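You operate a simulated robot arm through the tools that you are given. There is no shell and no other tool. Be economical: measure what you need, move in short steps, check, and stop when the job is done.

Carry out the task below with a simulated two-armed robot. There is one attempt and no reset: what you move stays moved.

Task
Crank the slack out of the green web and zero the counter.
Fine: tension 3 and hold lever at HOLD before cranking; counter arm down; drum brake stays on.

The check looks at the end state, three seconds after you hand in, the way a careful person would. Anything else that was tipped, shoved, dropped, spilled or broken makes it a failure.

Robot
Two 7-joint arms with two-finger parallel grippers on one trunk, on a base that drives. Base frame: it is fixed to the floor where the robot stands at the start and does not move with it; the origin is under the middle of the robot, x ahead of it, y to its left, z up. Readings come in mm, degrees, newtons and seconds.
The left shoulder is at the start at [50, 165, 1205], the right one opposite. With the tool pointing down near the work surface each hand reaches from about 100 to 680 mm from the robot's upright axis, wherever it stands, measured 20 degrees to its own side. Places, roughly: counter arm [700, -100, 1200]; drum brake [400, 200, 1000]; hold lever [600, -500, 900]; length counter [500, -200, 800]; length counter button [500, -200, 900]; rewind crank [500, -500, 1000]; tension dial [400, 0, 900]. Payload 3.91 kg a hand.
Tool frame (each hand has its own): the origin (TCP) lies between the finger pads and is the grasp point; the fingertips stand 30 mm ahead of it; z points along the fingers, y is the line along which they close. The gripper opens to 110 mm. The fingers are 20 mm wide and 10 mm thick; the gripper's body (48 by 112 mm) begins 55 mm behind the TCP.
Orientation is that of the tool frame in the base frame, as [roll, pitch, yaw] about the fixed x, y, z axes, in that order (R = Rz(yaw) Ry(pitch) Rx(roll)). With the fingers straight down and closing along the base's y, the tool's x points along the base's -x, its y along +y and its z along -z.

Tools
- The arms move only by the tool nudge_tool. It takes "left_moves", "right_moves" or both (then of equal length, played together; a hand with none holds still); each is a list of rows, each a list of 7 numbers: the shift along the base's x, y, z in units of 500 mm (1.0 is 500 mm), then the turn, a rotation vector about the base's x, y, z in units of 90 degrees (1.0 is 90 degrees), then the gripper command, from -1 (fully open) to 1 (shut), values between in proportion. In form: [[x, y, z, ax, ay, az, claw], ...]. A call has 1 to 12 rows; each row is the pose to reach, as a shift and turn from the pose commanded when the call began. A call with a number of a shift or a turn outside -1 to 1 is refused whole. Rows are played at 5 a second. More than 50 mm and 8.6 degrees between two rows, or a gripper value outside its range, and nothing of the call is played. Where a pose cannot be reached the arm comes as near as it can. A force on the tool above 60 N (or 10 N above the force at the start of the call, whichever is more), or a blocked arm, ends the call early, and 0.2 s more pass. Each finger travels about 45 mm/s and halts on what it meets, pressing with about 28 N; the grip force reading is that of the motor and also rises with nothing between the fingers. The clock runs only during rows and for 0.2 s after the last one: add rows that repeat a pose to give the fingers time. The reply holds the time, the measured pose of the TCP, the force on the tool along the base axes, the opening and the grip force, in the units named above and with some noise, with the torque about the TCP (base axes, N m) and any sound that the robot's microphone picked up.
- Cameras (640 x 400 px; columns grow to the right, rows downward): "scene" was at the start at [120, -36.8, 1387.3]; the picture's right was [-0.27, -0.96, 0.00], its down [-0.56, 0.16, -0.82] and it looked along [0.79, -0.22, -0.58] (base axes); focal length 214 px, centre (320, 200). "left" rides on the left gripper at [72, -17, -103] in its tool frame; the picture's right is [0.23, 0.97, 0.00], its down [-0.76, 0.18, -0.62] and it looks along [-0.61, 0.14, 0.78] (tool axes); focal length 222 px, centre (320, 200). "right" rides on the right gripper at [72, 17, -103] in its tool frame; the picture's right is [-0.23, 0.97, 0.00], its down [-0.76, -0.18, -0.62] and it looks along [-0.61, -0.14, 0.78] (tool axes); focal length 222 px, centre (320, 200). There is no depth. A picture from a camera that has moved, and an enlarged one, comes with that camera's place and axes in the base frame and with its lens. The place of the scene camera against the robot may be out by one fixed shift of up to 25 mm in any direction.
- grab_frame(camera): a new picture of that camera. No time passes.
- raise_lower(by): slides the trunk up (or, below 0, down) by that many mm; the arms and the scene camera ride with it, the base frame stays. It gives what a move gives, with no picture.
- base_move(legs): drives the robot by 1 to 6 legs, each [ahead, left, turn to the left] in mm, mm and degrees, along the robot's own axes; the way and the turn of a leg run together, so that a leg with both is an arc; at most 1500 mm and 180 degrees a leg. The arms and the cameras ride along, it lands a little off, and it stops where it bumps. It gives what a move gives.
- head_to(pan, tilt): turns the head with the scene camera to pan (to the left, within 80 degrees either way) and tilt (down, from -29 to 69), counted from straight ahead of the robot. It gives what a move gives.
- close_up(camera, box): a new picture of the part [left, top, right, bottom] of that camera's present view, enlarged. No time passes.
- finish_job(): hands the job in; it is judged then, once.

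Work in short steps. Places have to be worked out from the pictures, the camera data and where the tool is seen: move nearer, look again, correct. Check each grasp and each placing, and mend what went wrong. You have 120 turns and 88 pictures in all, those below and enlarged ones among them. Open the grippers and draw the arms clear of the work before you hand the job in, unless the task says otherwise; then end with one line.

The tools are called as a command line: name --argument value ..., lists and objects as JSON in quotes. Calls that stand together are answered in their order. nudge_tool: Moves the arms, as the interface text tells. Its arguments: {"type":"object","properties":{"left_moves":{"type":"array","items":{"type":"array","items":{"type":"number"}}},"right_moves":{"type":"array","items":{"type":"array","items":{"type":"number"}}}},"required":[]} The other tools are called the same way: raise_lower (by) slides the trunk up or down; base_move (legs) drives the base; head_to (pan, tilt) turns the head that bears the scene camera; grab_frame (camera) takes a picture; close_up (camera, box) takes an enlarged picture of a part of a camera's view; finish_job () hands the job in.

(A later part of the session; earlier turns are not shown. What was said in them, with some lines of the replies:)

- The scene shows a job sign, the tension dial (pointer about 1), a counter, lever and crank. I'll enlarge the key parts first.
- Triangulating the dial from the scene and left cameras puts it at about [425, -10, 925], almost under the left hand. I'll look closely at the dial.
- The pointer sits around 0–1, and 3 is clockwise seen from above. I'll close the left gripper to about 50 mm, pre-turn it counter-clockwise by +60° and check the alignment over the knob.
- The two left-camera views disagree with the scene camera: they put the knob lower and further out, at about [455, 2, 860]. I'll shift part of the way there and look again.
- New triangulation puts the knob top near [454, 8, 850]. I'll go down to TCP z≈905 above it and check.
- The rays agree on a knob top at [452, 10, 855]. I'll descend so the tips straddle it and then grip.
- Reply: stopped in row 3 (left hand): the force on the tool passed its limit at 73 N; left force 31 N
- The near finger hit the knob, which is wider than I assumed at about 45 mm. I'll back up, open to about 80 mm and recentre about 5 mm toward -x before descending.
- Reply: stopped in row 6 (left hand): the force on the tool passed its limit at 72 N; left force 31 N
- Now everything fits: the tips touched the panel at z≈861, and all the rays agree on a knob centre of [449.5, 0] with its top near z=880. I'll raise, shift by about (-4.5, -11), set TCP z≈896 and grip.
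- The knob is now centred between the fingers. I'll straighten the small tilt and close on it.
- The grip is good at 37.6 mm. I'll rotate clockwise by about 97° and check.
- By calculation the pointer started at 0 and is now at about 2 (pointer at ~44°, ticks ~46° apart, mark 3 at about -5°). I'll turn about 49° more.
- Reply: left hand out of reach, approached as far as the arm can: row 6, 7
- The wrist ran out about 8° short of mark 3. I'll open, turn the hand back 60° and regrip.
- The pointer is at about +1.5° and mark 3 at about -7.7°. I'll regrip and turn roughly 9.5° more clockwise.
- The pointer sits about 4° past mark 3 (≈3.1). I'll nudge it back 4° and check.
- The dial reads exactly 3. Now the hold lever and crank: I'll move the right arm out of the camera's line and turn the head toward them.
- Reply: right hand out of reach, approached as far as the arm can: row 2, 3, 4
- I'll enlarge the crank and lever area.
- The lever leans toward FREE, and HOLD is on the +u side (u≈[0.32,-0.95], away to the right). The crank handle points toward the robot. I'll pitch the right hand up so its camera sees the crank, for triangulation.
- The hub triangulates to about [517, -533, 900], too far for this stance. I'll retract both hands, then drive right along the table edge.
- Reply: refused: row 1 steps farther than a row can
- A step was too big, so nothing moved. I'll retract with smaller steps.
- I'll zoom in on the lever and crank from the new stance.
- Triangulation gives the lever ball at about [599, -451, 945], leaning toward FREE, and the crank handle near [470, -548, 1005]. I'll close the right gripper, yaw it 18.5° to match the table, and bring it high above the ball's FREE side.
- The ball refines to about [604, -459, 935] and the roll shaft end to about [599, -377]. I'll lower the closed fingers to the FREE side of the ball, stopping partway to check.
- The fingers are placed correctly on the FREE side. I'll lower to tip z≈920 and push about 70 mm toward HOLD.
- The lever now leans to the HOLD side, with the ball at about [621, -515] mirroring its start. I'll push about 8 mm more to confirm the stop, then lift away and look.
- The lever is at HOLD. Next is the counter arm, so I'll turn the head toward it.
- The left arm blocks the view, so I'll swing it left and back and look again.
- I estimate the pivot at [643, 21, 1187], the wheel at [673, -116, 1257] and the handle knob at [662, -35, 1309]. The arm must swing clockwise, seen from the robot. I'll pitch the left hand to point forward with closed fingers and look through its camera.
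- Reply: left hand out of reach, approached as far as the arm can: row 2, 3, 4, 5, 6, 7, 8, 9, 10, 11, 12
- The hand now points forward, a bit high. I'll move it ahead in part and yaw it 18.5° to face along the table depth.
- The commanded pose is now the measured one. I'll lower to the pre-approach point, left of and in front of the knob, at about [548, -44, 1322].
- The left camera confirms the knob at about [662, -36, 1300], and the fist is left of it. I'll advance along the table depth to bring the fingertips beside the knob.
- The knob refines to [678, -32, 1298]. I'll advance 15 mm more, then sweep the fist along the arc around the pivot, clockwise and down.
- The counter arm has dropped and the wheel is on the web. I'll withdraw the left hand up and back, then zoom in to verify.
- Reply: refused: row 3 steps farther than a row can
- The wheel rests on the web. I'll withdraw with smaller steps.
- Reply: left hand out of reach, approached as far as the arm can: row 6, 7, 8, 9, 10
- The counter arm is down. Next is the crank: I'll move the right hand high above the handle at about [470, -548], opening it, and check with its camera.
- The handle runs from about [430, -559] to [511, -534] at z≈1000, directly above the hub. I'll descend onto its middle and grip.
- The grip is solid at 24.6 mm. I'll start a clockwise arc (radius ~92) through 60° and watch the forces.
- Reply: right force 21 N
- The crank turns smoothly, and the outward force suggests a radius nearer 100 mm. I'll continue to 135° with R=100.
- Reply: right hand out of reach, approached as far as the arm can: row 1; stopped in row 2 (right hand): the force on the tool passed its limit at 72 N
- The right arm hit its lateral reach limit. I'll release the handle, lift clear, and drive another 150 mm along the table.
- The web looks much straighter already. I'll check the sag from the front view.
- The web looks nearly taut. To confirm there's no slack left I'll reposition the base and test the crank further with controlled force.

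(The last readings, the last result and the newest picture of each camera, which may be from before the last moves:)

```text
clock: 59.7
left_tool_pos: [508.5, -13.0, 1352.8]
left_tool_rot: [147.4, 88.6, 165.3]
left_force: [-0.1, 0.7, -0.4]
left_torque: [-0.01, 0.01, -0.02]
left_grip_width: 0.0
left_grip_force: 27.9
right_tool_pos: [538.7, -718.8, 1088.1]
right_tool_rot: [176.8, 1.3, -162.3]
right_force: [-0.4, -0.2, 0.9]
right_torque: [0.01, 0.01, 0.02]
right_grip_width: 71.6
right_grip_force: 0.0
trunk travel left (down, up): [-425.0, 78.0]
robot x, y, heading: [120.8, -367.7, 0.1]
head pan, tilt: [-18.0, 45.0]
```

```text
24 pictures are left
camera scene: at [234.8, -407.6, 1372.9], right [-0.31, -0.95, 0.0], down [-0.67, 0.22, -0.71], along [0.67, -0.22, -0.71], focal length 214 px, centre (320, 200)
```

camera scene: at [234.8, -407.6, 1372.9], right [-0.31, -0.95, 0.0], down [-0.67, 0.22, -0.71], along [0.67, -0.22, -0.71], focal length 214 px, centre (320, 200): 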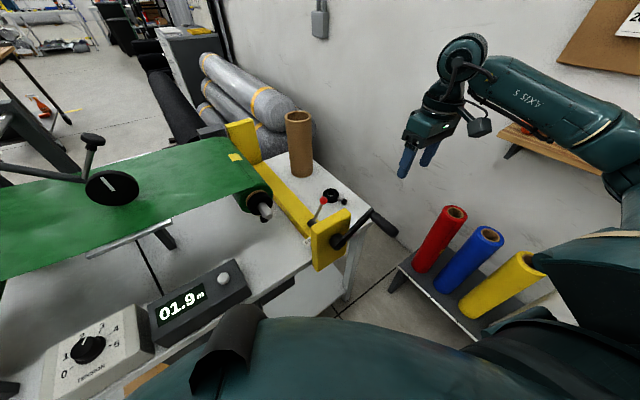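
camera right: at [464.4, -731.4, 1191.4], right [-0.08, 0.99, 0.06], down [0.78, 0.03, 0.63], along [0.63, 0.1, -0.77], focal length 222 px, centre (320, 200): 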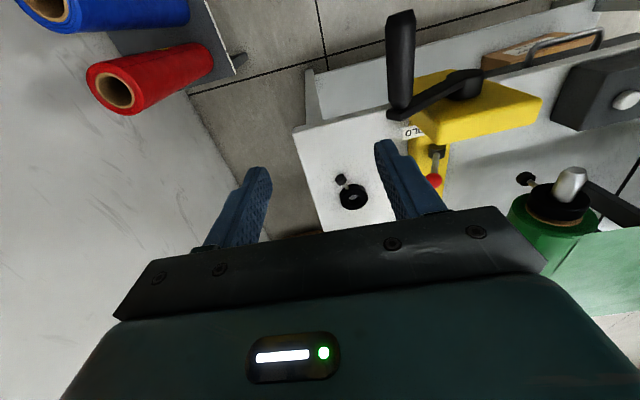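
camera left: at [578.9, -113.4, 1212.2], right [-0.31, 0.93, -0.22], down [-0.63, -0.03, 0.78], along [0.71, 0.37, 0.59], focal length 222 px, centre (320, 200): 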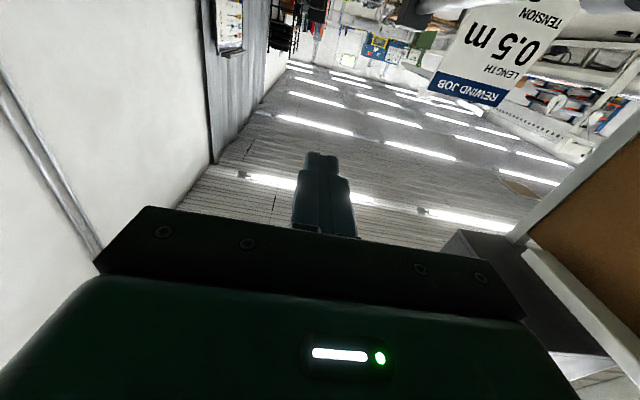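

The handle is now about [493, -635, 940] at mid-grip. I'll move above it, straighten the tilt, descend and grip.

nudge_tool --right_moves '[[-0.03, 0.06, 0, -0.019, 0.001, 0, -0.3], [-0.06, 0.12, -0.02, -0.038, 0.003, 0, -0.3], [-0.092, 0.168, -0.08, -0.038, 0.003, 0, -0.3], [-0.092, 0.168, -0.16, -0.038, 0.003, 0, -0.3], [-0.092, 0.168, -0.24, -0.038, 0.003, 0, -0.3], [-0.092, 0.168, -0.296, -0.038, 0.003, 0, -0.3], [-0.092, 0.168, -0.296, -0.038, 0.003, 0, 0.1], [-0.092, 0.168, -0.296, -0.038, 0.003, 0, 0.5], [-0.092, 0.168, -0.296, -0.038, 0.003, 0, 0.8], [-0.092, 0.168, -0.296, -0.038, 0.003, 0, 0.8], [-0.092, 0.168, -0.296, -0.038, 0.003, 0, 0.8]]'

grab_frame --camera "right"

```text
clock: 62.1
left_tool_pos: [509.7, -15.5, 1353.7]
left_tool_rot: [142.9, 88.8, 160.5]
left_force: [0.3, 0.7, 0.0]
left_torque: [0.02, 0.0, 0.0]
left_grip_width: 0.0
left_grip_force: 28.2
right_tool_pos: [493.2, -639.3, 941.8]
right_tool_rot: [-179.8, 0.1, -162.5]
right_force: [8.2, -23.2, 7.2]
right_torque: [-0.23, 0.56, 0.15]
right_grip_width: 24.7
right_grip_force: 45.1
trunk travel left (down, up): [-425.0, 78.0]
robot x, y, heading: [123.6, -370.1, -0.2]
head pan, tilt: [-18.0, 45.0]
```

```text
23 pictures are left
camera right: at [419.5, -643.8, 1045.3], right [-0.08, 1.0, 0.0], down [0.78, 0.06, 0.62], along [0.62, 0.05, -0.78], focal length 222 px, centre (320, 200)
```

right: 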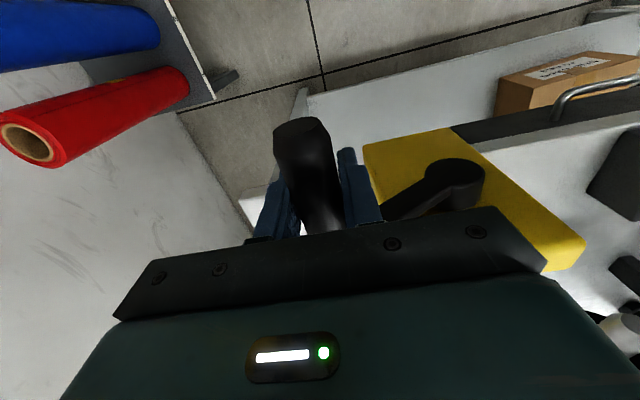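

Gripped again. I'll push the handle down about 40 mm along the arc and watch the force.

nudge_tool --right_moves '[[0.0038, -0.0114, -0.012, 0, 0, 0, 0.8], [0.0042, -0.013, -0.024, 0, 0, 0, 0.8], [0.005, -0.0152, -0.04, 0, 0, 0, 0.8], [0.0055, -0.016, -0.06, 0, 0, 0, 0.8], [0.0058, -0.0171, -0.08, 0, 0, 0, 0.8], [0.0058, -0.0171, -0.08, 0, 0, 0, 0.8]]'

close_up --camera "scene" --box '[0, 110, 420, 300]'

```text
clock: 63.5
left_tool_pos: [510.1, -16.5, 1352.5]
left_tool_rot: [141.4, 88.6, 159.2]
left_force: [0.0, 0.2, 0.1]
left_torque: [-0.04, -0.03, 0.02]
left_grip_width: 0.0
left_grip_force: 28.0
right_tool_pos: [496.2, -647.9, 898.4]
right_tool_rot: [-179.9, 0.0, -162.4]
right_force: [10.9, -29.8, 5.8]
right_torque: [0.75, 0.3, 0.1]
right_grip_width: 27.0
right_grip_force: 15.9
trunk travel left (down, up): [-425.0, 78.0]
robot x, y, heading: [118.9, -368.6, 0.2]
head pan, tilt: [-18.0, 45.0]
```

```text
1.52 times, centred on (210, 205) of scene
camera zoom: at [235.6, -410.7, 1372.5], right [-0.31, -0.95, 0.0], down [-0.67, 0.22, -0.71], along [0.67, -0.22, -0.71], focal length 327 px, centre (488, 192)
```

zoom: 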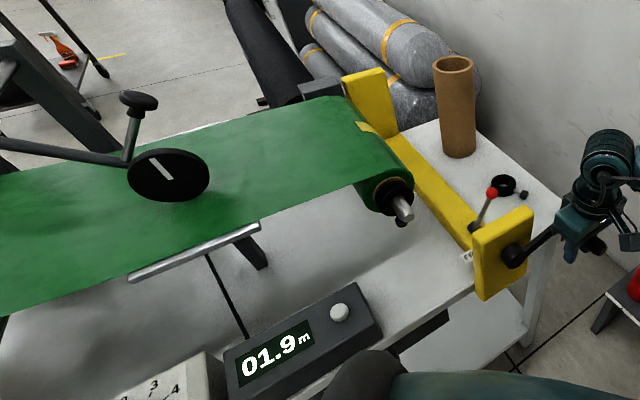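

The hand slid down the handle while the crank and the web's tape mark stayed put, so the web seems taut. I'll confirm by pressing the handle from above with a closed fist.

nudge_tool --right_moves '[[0, 0.012, 0, 0, 0, 0, 0.3], [0, 0.012, 0, 0, 0, 0, -0.2], [0, 0.012, 0.0, 0, 0, 0, -0.3], [0, 0.006, 0.08, 0, 0, 0, -0.3], [0, 0.006, 0.16, 0, 0, 0, -0.3], [0, 0.006, 0.22, 0, 0, 0, -0.1], [0, 0.006, 0.22, 0, 0, 0, 0.5], [0, 0.006, 0.22, 0, 0, 0, 1], [0, 0.006, 0.22, 0, 0, 0, 1], [0, 0.006, 0.22, 0, 0, 0, 1], [0, 0.006, 0.22, 0, 0, 0, 1]]'

grab_frame --camera "right"

```text
clock: 65.9
left_tool_pos: [509.1, -13.3, 1352.2]
left_tool_rot: [147.4, 88.8, 165.2]
left_force: [-0.1, -0.7, 0.1]
left_torque: [0.0, -0.01, 0.0]
left_grip_width: 0.1
left_grip_force: 27.7
right_tool_pos: [495.0, -641.0, 1011.5]
right_tool_rot: [-180.0, 0.1, -162.2]
right_force: [0.2, -0.9, 0.3]
right_torque: [-0.02, 0.03, 0.0]
right_grip_width: 0.2
right_grip_force: 27.9
trunk travel left (down, up): [-425.0, 78.0]
robot x, y, heading: [119.9, -372.6, 0.0]
head pan, tilt: [-18.0, 45.0]
```

```text
21 pictures are left
camera right: at [421.5, -646.8, 1114.5], right [-0.08, 1.0, 0.0], down [0.78, 0.06, 0.62], along [0.62, 0.05, -0.78], focal length 222 px, centre (320, 200)
```

right: 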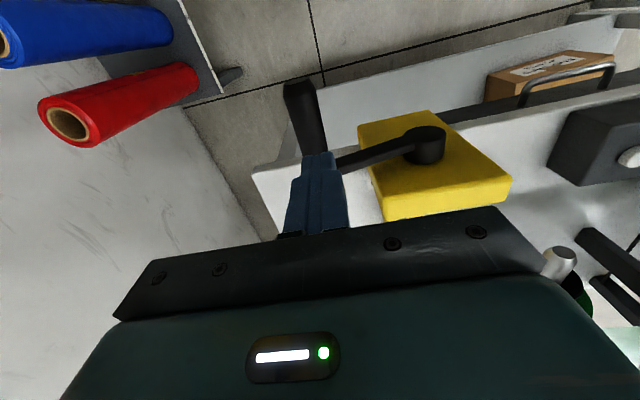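

The fist is above the handle. I'll press down in small steps.

nudge_tool --right_moves '[[-0.01, -0.003, -0.03, 0, 0, 0, 1], [-0.02, -0.006, -0.05, 0, 0, 0, 1], [-0.02, -0.006, -0.058, 0, 0, 0, 1], [-0.02, -0.006, -0.066, 0, 0, 0, 1], [-0.02, -0.006, -0.074, 0, 0, 0, 1], [-0.02, -0.006, -0.082, 0, 0, 0, 1], [-0.02, -0.006, -0.09, 0, 0, 0, 1], [-0.02, -0.006, -0.09, 0, 0, 0, 1]]'

```text
clock: 67.7
left_tool_pos: [508.6, -12.1, 1352.2]
left_tool_rot: [146.9, 88.8, 164.7]
left_force: [-0.5, -0.4, 0.2]
left_torque: [-0.01, 0.0, 0.01]
left_grip_width: 0.1
left_grip_force: 27.8
right_tool_pos: [486.4, -645.2, 967.1]
right_tool_rot: [-179.8, 0.2, -162.3]
right_force: [0.9, -7.4, 13.7]
right_torque: [-0.36, -0.07, 0.0]
right_grip_width: 0.0
right_grip_force: 27.6
trunk travel left (down, up): [-425.0, 78.0]
robot x, y, heading: [121.5, -372.3, -0.1]
head pan, tilt: [-18.0, 45.0]
```

Only 13.7 N so far. I'll press further.

nudge_tool --right_moves '[[0, 0, -0.012, 0, 0, 0, 1], [0, 0, -0.024, 0, 0, 0, 1], [0, 0, -0.036, 0, 0, 0, 1], [0, 0, -0.048, 0, 0, 0, 1], [0, 0, -0.06, 0, 0, 0, 1], [0, 0, -0.06, 0, 0, 0, 1]]'

grab_frame --camera "right"

grab_frame --camera "scene"

```text
clock: 68.3
left_tool_pos: [507.0, -12.8, 1351.8]
left_tool_rot: [147.7, 88.9, 165.4]
left_force: [0.5, -0.4, -0.5]
left_torque: [-0.01, -0.02, 0.02]
left_grip_width: 0.0
left_grip_force: 28.4
right_tool_pos: [485.3, -647.0, 958.5]
right_tool_rot: [-179.4, 0.6, -162.5]
right_force: [-12.0, -2.9, 15.0]
right_torque: [-0.21, 0.37, -0.04]
right_grip_width: 0.2
right_grip_force: 27.7
trunk travel left (down, up): [-425.0, 78.0]
robot x, y, heading: [120.6, -370.9, -0.3]
head pan, tilt: [-18.0, 45.0]
stopped in row 3 (right hand): the force on the tool passed its limit at 62 N (the readings are from after the stop); the commanded pose is now the measured one
```

```text
20 pictures are left
camera right: at [411.1, -651.5, 1061.8], right [-0.08, 1.0, -0.01], down [0.77, 0.06, 0.63], along [0.63, 0.04, -0.77], focal length 222 px, centre (320, 200)
```

right: 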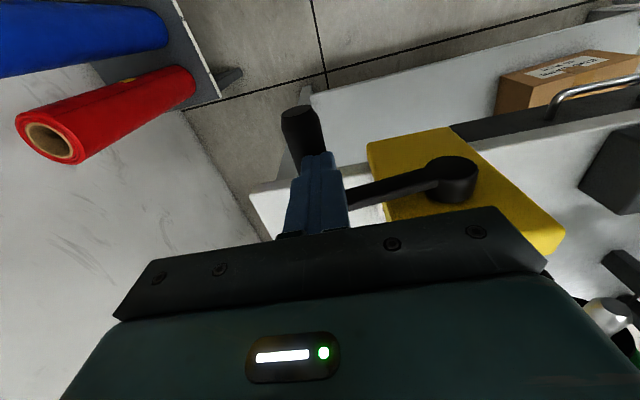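

```text
19 pictures are left
camera scene: at [232.7, -407.3, 1372.5], right [-0.31, -0.95, 0.0], down [-0.67, 0.22, -0.71], along [0.67, -0.22, -0.71], focal length 214 px, centre (320, 200)
```

scene: 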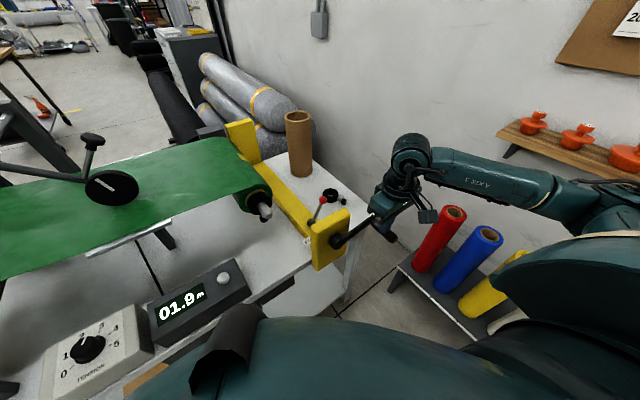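

The tape mark moved, so the crank advanced a little. I'll zoom in on the counter and web.

close_up --camera "scene" --box '[0, 110, 300, 340]'

head_to --pan 28 --tilt 32

close_up --camera "scene" --box '[100, 120, 480, 370]'

```text
1.74 times, centred on (150, 225) of scene
camera zoom: at [232.7, -407.3, 1372.5], right [-0.31, -0.95, 0.0], down [-0.67, 0.22, -0.71], along [0.67, -0.22, -0.71], focal length 373 px, centre (616, 156)
```

zoom: 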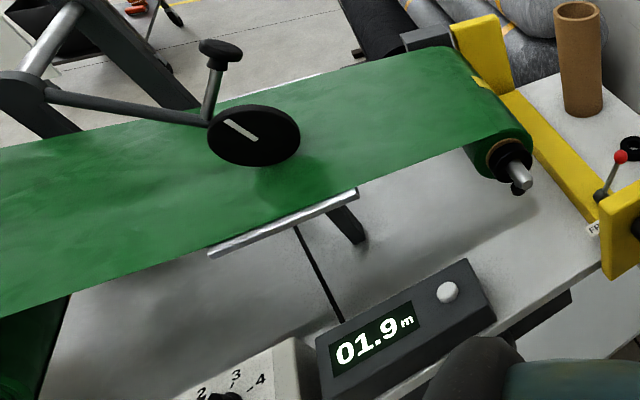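

```text
clock: 69.5
left_tool_pos: [510.0, -13.2, 1353.4]
left_tool_rot: [147.4, 88.7, 165.2]
left_force: [-0.4, -0.5, 0.5]
left_torque: [0.01, -0.01, 0.03]
left_grip_width: 0.0
left_grip_force: 28.4
right_tool_pos: [488.5, -645.9, 958.0]
right_tool_rot: [-179.4, 0.7, -162.4]
right_force: [0.1, -0.8, 0.2]
right_torque: [-0.03, -0.01, 0.0]
right_grip_width: 0.0
right_grip_force: 28.2
trunk travel left (down, up): [-425.0, 78.0]
robot x, y, heading: [121.6, -369.9, -0.2]
head pan, tilt: [28.0, 32.0]
```

```text
1.60 times, centred on (290, 245) of scene
camera zoom: at [236.6, -340.9, 1392.3], right [0.47, -0.88, 0.0], down [-0.47, -0.25, -0.85], along [0.75, 0.4, -0.53], focal length 343 px, centre (368, 128)
```

zoom: 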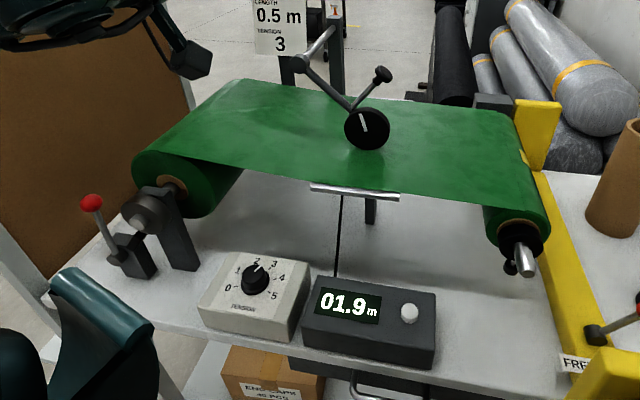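

The counter is still 01.9 and the web is straight. I'll press once more to see whether the crank yields at all before the 60 N limit.

nudge_tool --right_moves '[[0, 0, -0.008, 0, 0, 0, 1], [0, 0, -0.016, 0, 0, 0, 1], [0, 0, -0.024, 0, 0, 0, 1], [0, 0, -0.032, 0, 0, 0, 1], [0, 0, -0.04, 0, 0, 0, 1], [0, 0, -0.048, 0, 0, 0, 1], [0, 0, -0.056, 0, 0, 0, 1]]'

grab_frame --camera "right"

```text
clock: 71.1
left_tool_pos: [508.1, -13.7, 1352.2]
left_tool_rot: [145.0, 88.7, 162.8]
left_force: [0.1, 0.8, 0.7]
left_torque: [-0.01, 0.02, -0.01]
left_grip_width: 0.0
left_grip_force: 27.9
right_tool_pos: [490.2, -648.9, 932.3]
right_tool_rot: [-179.1, 1.2, -162.8]
right_force: [1.7, -21.5, 39.9]
right_torque: [-0.93, 0.18, 0.09]
right_grip_width: 0.0
right_grip_force: 28.3
trunk travel left (down, up): [-425.0, 78.0]
robot x, y, heading: [120.2, -366.7, -0.1]
head pan, tilt: [28.0, 32.0]
```

```text
16 pictures are left
camera right: at [413.2, -652.9, 1034.8], right [-0.07, 1.0, -0.01], down [0.76, 0.06, 0.64], along [0.64, 0.04, -0.77], focal length 222 px, centre (320, 200)
```

right: 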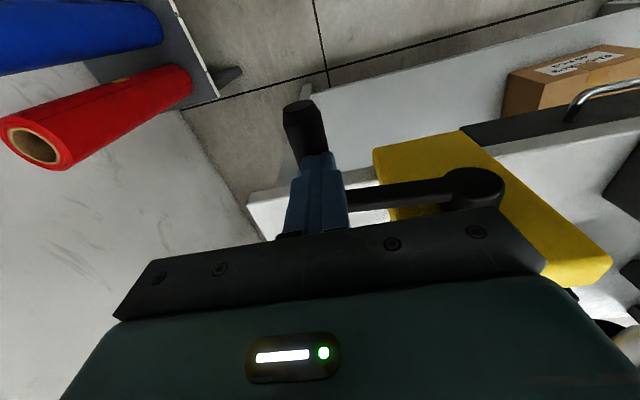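

The crank yielded about 26 mm under 40 N. I'll check the web and tape to see what moved.

close_up --camera "scene" --box '[100, 120, 480, 370]'

```text
1.60 times, centred on (290, 245) of scene
camera zoom: at [234.3, -341.3, 1392.4], right [0.47, -0.88, 0.0], down [-0.47, -0.25, -0.85], along [0.75, 0.4, -0.53], focal length 343 px, centre (368, 128)
```

zoom: 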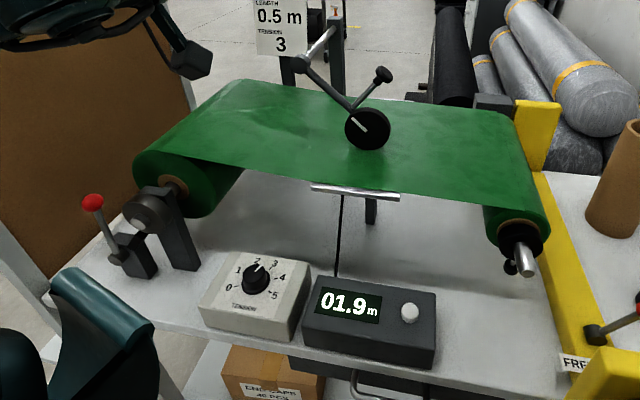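

The counter wheel turned a bit more while the web stayed flat, so the slack is out and further cranking would only drag on the braked drum. I'll lift the right hand clear and bring the left hand back to pointing down near the counter button at about [516, -248, 872].

nudge_tool --left_moves '[[-0.06, -0.02, -0.02, -0.028, 0.085, 0, 1], [-0.1, -0.05, -0.05, -0.057, 0.17, 0, 1], [-0.12, -0.08, -0.1, -0.086, 0.256, 0, 1], [-0.12, -0.12, -0.16, -0.115, 0.342, 0, 1], [-0.12, -0.16, -0.22, -0.144, 0.428, 0, 1], [-0.12, -0.2, -0.28, -0.173, 0.513, 0, 1], [-0.12, -0.24, -0.34, -0.202, 0.599, 0, 1], [-0.11, -0.28, -0.4, -0.23, 0.684, 0, 1], [-0.1, -0.32, -0.46, -0.259, 0.77, 0, 1], [-0.08, -0.36, -0.5, -0.288, 0.855, 0, 1], [-0.06, -0.4, -0.54, -0.317, 0.941, 0, 1], [-0.06, -0.4, -0.54, -0.317, 0.941, 0, 1]]' --right_moves '[[0, 0, 0.06, 0, 0, 0, 1], [0, 0, 0.14, 0, 0, 0, 1], [0, 0, 0.22, 0, 0, 0, 1], [0, 0, 0.28, 0, 0, 0, 1], [-0.05, 0, 0.28, 0, 0, 0, 1], [-0.1, 0, 0.28, 0, 0, 0, 1], [-0.14, 0, 0.28, 0, 0, 0, 1], [-0.14, 0, 0.28, 0, 0, 0, 1], [-0.14, 0, 0.28, 0, 0, 0, 1], [-0.14, 0, 0.28, 0, 0, 0, 1], [-0.14, 0, 0.28, 0, 0, 0, 1], [-0.14, 0, 0.28, 0, 0, 0, 1]]'

grab_frame --camera "scene"

grab_frame --camera "left"

```text
clock: 73.7
left_tool_pos: [479.2, -214.0, 1082.6]
left_tool_rot: [-179.1, -0.5, -162.1]
left_force: [0.4, 0.1, 0.1]
left_torque: [0.0, 0.03, -0.01]
left_grip_width: 0.0
left_grip_force: 28.2
left hand out of reach, approached as far as the arm can: row 1, 2, 3, 4, 5, 6
right_tool_pos: [417.0, -646.8, 1070.4]
right_tool_rot: [-179.5, 0.8, -162.5]
right_force: [-0.7, 0.0, 0.3]
right_torque: [0.01, -0.02, -0.02]
right_grip_width: 0.0
right_grip_force: 28.0
trunk travel left (down, up): [-425.0, 78.0]
robot x, y, heading: [126.1, -366.5, -0.3]
head pan, tilt: [28.0, 32.0]
```

```text
14 pictures are left
camera scene: at [236.3, -340.7, 1392.3], right [0.47, -0.88, 0.0], down [-0.47, -0.25, -0.85], along [0.75, 0.4, -0.53], focal length 214 px, centre (320, 200)
```

scene: 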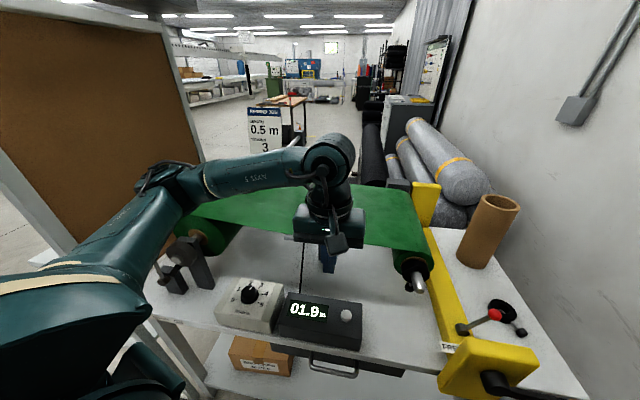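

```text
13 pictures are left
camera left: at [415.3, -251.2, 1184.9], right [-0.52, 0.86, -0.01], down [0.67, 0.41, 0.61], along [0.53, 0.31, -0.79], focal length 222 px, centre (320, 200)
```

left: 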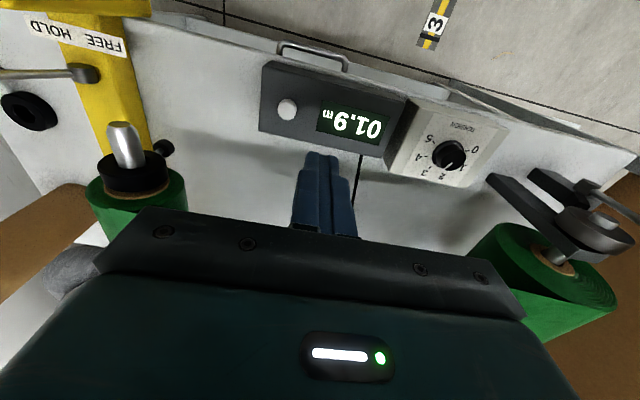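

The button ray agrees on [514, -247, ~873]. I'll go above it with the tip about 25 mm clear.

nudge_tool --left_moves '[[0.035, -0.033, -0.06, 0, 0, 0, 1], [0.07, -0.066, -0.12, 0, 0, 0, 1], [0.07, -0.066, -0.2, 0, 0, 0, 1], [0.07, -0.066, -0.28, 0, 0, 0, 1], [0.07, -0.066, -0.304, 0, 0, 0, 1], [0.07, -0.066, -0.304, 0, 0, 0, 1]]'

grab_frame --camera "left"

```text
clock: 75.1
left_tool_pos: [513.3, -247.3, 930.2]
left_tool_rot: [-179.1, -0.5, -162.1]
left_force: [-0.3, -0.8, -0.5]
left_torque: [-0.03, 0.01, -0.02]
left_grip_width: 0.2
left_grip_force: 27.8
right_tool_pos: [418.9, -647.5, 1071.2]
right_tool_rot: [-179.6, 0.6, -162.5]
right_force: [0.1, -0.6, -0.2]
right_torque: [-0.02, -0.01, 0.03]
right_grip_width: 0.1
right_grip_force: 28.0
trunk travel left (down, up): [-425.0, 78.0]
robot x, y, heading: [120.4, -370.7, 0.2]
head pan, tilt: [28.0, 32.0]
```

```text
12 pictures are left
camera left: at [450.0, -283.6, 1032.4], right [-0.52, 0.86, -0.01], down [0.67, 0.41, 0.61], along [0.53, 0.31, -0.79], focal length 222 px, centre (320, 200)
```

left: 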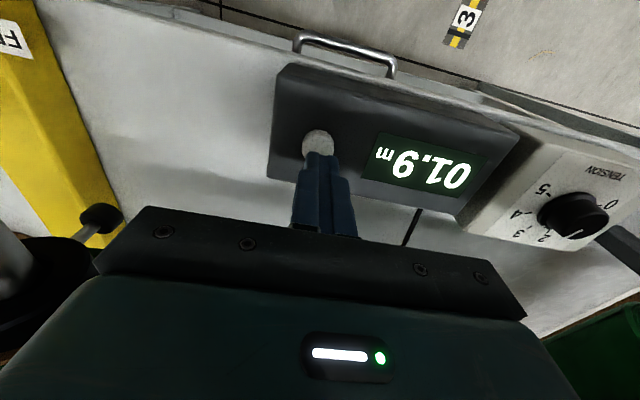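

The fist is right over the button. I'll press in small steps and look at the readout.

nudge_tool --left_moves '[[0.003, 0, -0.03, 0, 0, 0, 1], [0.003, 0, -0.042, 0, 0, 0, 1], [0.003, 0, -0.05, 0, 0, 0, 1], [0.003, 0, -0.058, 0, 0, 0, 1], [0.003, 0, -0.066, 0, 0, 0, 1], [0.003, 0, -0.072, 0, 0, 0, 1], [0.003, 0, -0.072, 0, 0, 0, 1]]'

grab_frame --camera "left"

```text
clock: 76.7
left_tool_pos: [515.3, -246.1, 895.6]
left_tool_rot: [-179.1, -0.4, -162.1]
left_force: [-1.1, 2.0, 11.2]
left_torque: [0.06, -0.04, -0.09]
left_grip_width: 0.1
left_grip_force: 27.8
right_tool_pos: [417.2, -647.1, 1071.5]
right_tool_rot: [-179.6, 0.9, -162.5]
right_force: [0.4, 0.3, -1.1]
right_torque: [0.01, 0.02, 0.05]
right_grip_width: 0.1
right_grip_force: 27.7
trunk travel left (down, up): [-425.0, 78.0]
robot x, y, heading: [125.4, -369.3, -0.2]
head pan, tilt: [28.0, 32.0]
heard: click
```

```text
11 pictures are left
camera left: at [451.4, -283.5, 998.0], right [-0.52, 0.86, -0.01], down [0.67, 0.41, 0.62], along [0.53, 0.31, -0.79], focal length 222 px, centre (320, 200)
```

left: 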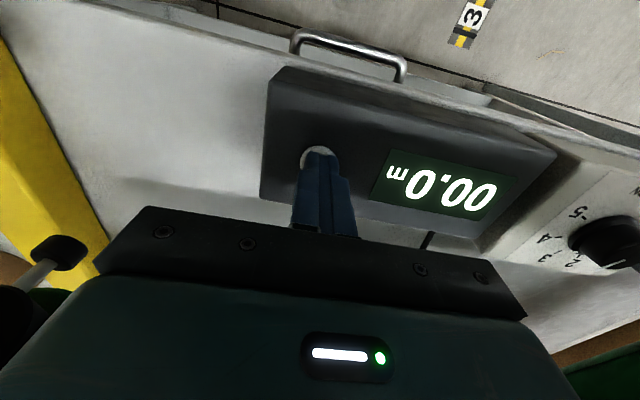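

A click, and the counter reads 00.0. I'll lift the left hand away, swing it back with the gripper open, and check the final state.

nudge_tool --left_moves '[[0, 0, 0.06, 0, 0, 0, 1], [0, 0, 0.14, 0, 0, 0, 1], [0, 0, 0.22, 0, 0, 0, 1], [-0.02, 0.04, 0.3, 0, 0, 0, 0.5], [-0.08, 0.1, 0.34, 0, 0, 0, 0], [-0.14, 0.16, 0.36, 0, 0, 0, -0.5], [-0.2, 0.22, 0.36, 0, 0, 0, -0.8], [-0.26, 0.28, 0.36, 0, 0, 0, -0.8], [-0.26, 0.28, 0.36, 0, 0, 0, -0.8]]' --right_moves '[[0, 0, 0, 0, 0, 0, 0.5], [0, 0, 0, 0, 0, 0, 0], [0, 0, 0, 0, 0, 0, -0.5], [0, 0, 0, 0, 0, 0, -0.8], [0, 0, 0, 0, 0, 0, -0.8], [0, 0, 0, 0, 0, 0, -0.8], [0, 0, 0, 0, 0, 0, -0.8], [0, 0, 0, 0, 0, 0, -0.8], [0, 0, 0, 0, 0, 0, -0.8]]'

grab_frame --camera "scene"

close_up --camera "scene" --box '[140, 170, 400, 340]'

```text
clock: 78.7
left_tool_pos: [389.0, -105.3, 1075.0]
left_tool_rot: [-179.2, -0.5, -162.2]
left_force: [0.4, 0.5, 1.2]
left_torque: [0.02, 0.0, -0.01]
left_grip_width: 99.1
left_grip_force: 0.1
right_tool_pos: [419.0, -647.0, 1070.7]
right_tool_rot: [-179.5, 0.7, -162.5]
right_force: [0.0, 0.2, -0.4]
right_torque: [-0.02, 0.02, -0.01]
right_grip_width: 99.0
right_grip_force: 0.1
trunk travel left (down, up): [-425.0, 78.0]
robot x, y, heading: [124.5, -367.2, -0.3]
head pan, tilt: [28.0, 32.0]
```

```text
10 pictures are left
camera scene: at [237.0, -341.1, 1392.3], right [0.47, -0.88, 0.0], down [-0.47, -0.25, -0.85], along [0.75, 0.4, -0.53], focal length 214 px, centre (320, 200)
```

scene: 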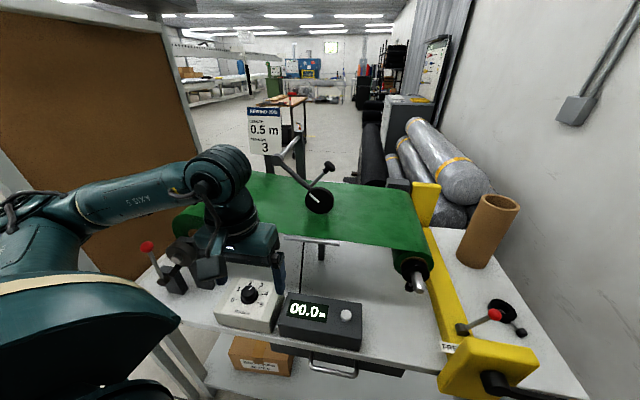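

```text
2.35 times, centred on (270, 255) of scene
camera zoom: at [237.0, -341.1, 1392.3], right [0.47, -0.88, 0.0], down [-0.47, -0.25, -0.85], along [0.75, 0.4, -0.53], focal length 505 px, centre (438, 71)
```

zoom: 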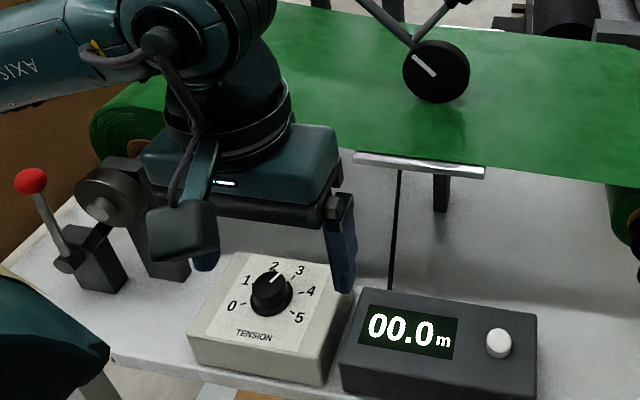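

The counter reads 00.0, the web is flat, the wheel is down, the dial pointer lines up with 3, the lever is at HOLD, the brake is untouched, and both hands are open and clear. Handing in.

finish_job

```text
The job is handed in.
```

I cranked the slack out of the green web and zeroed the counter to 00.0. Tension was at 3 and the lever at HOLD before cranking, the counter arm is down, and I didn't touch the drum brake.
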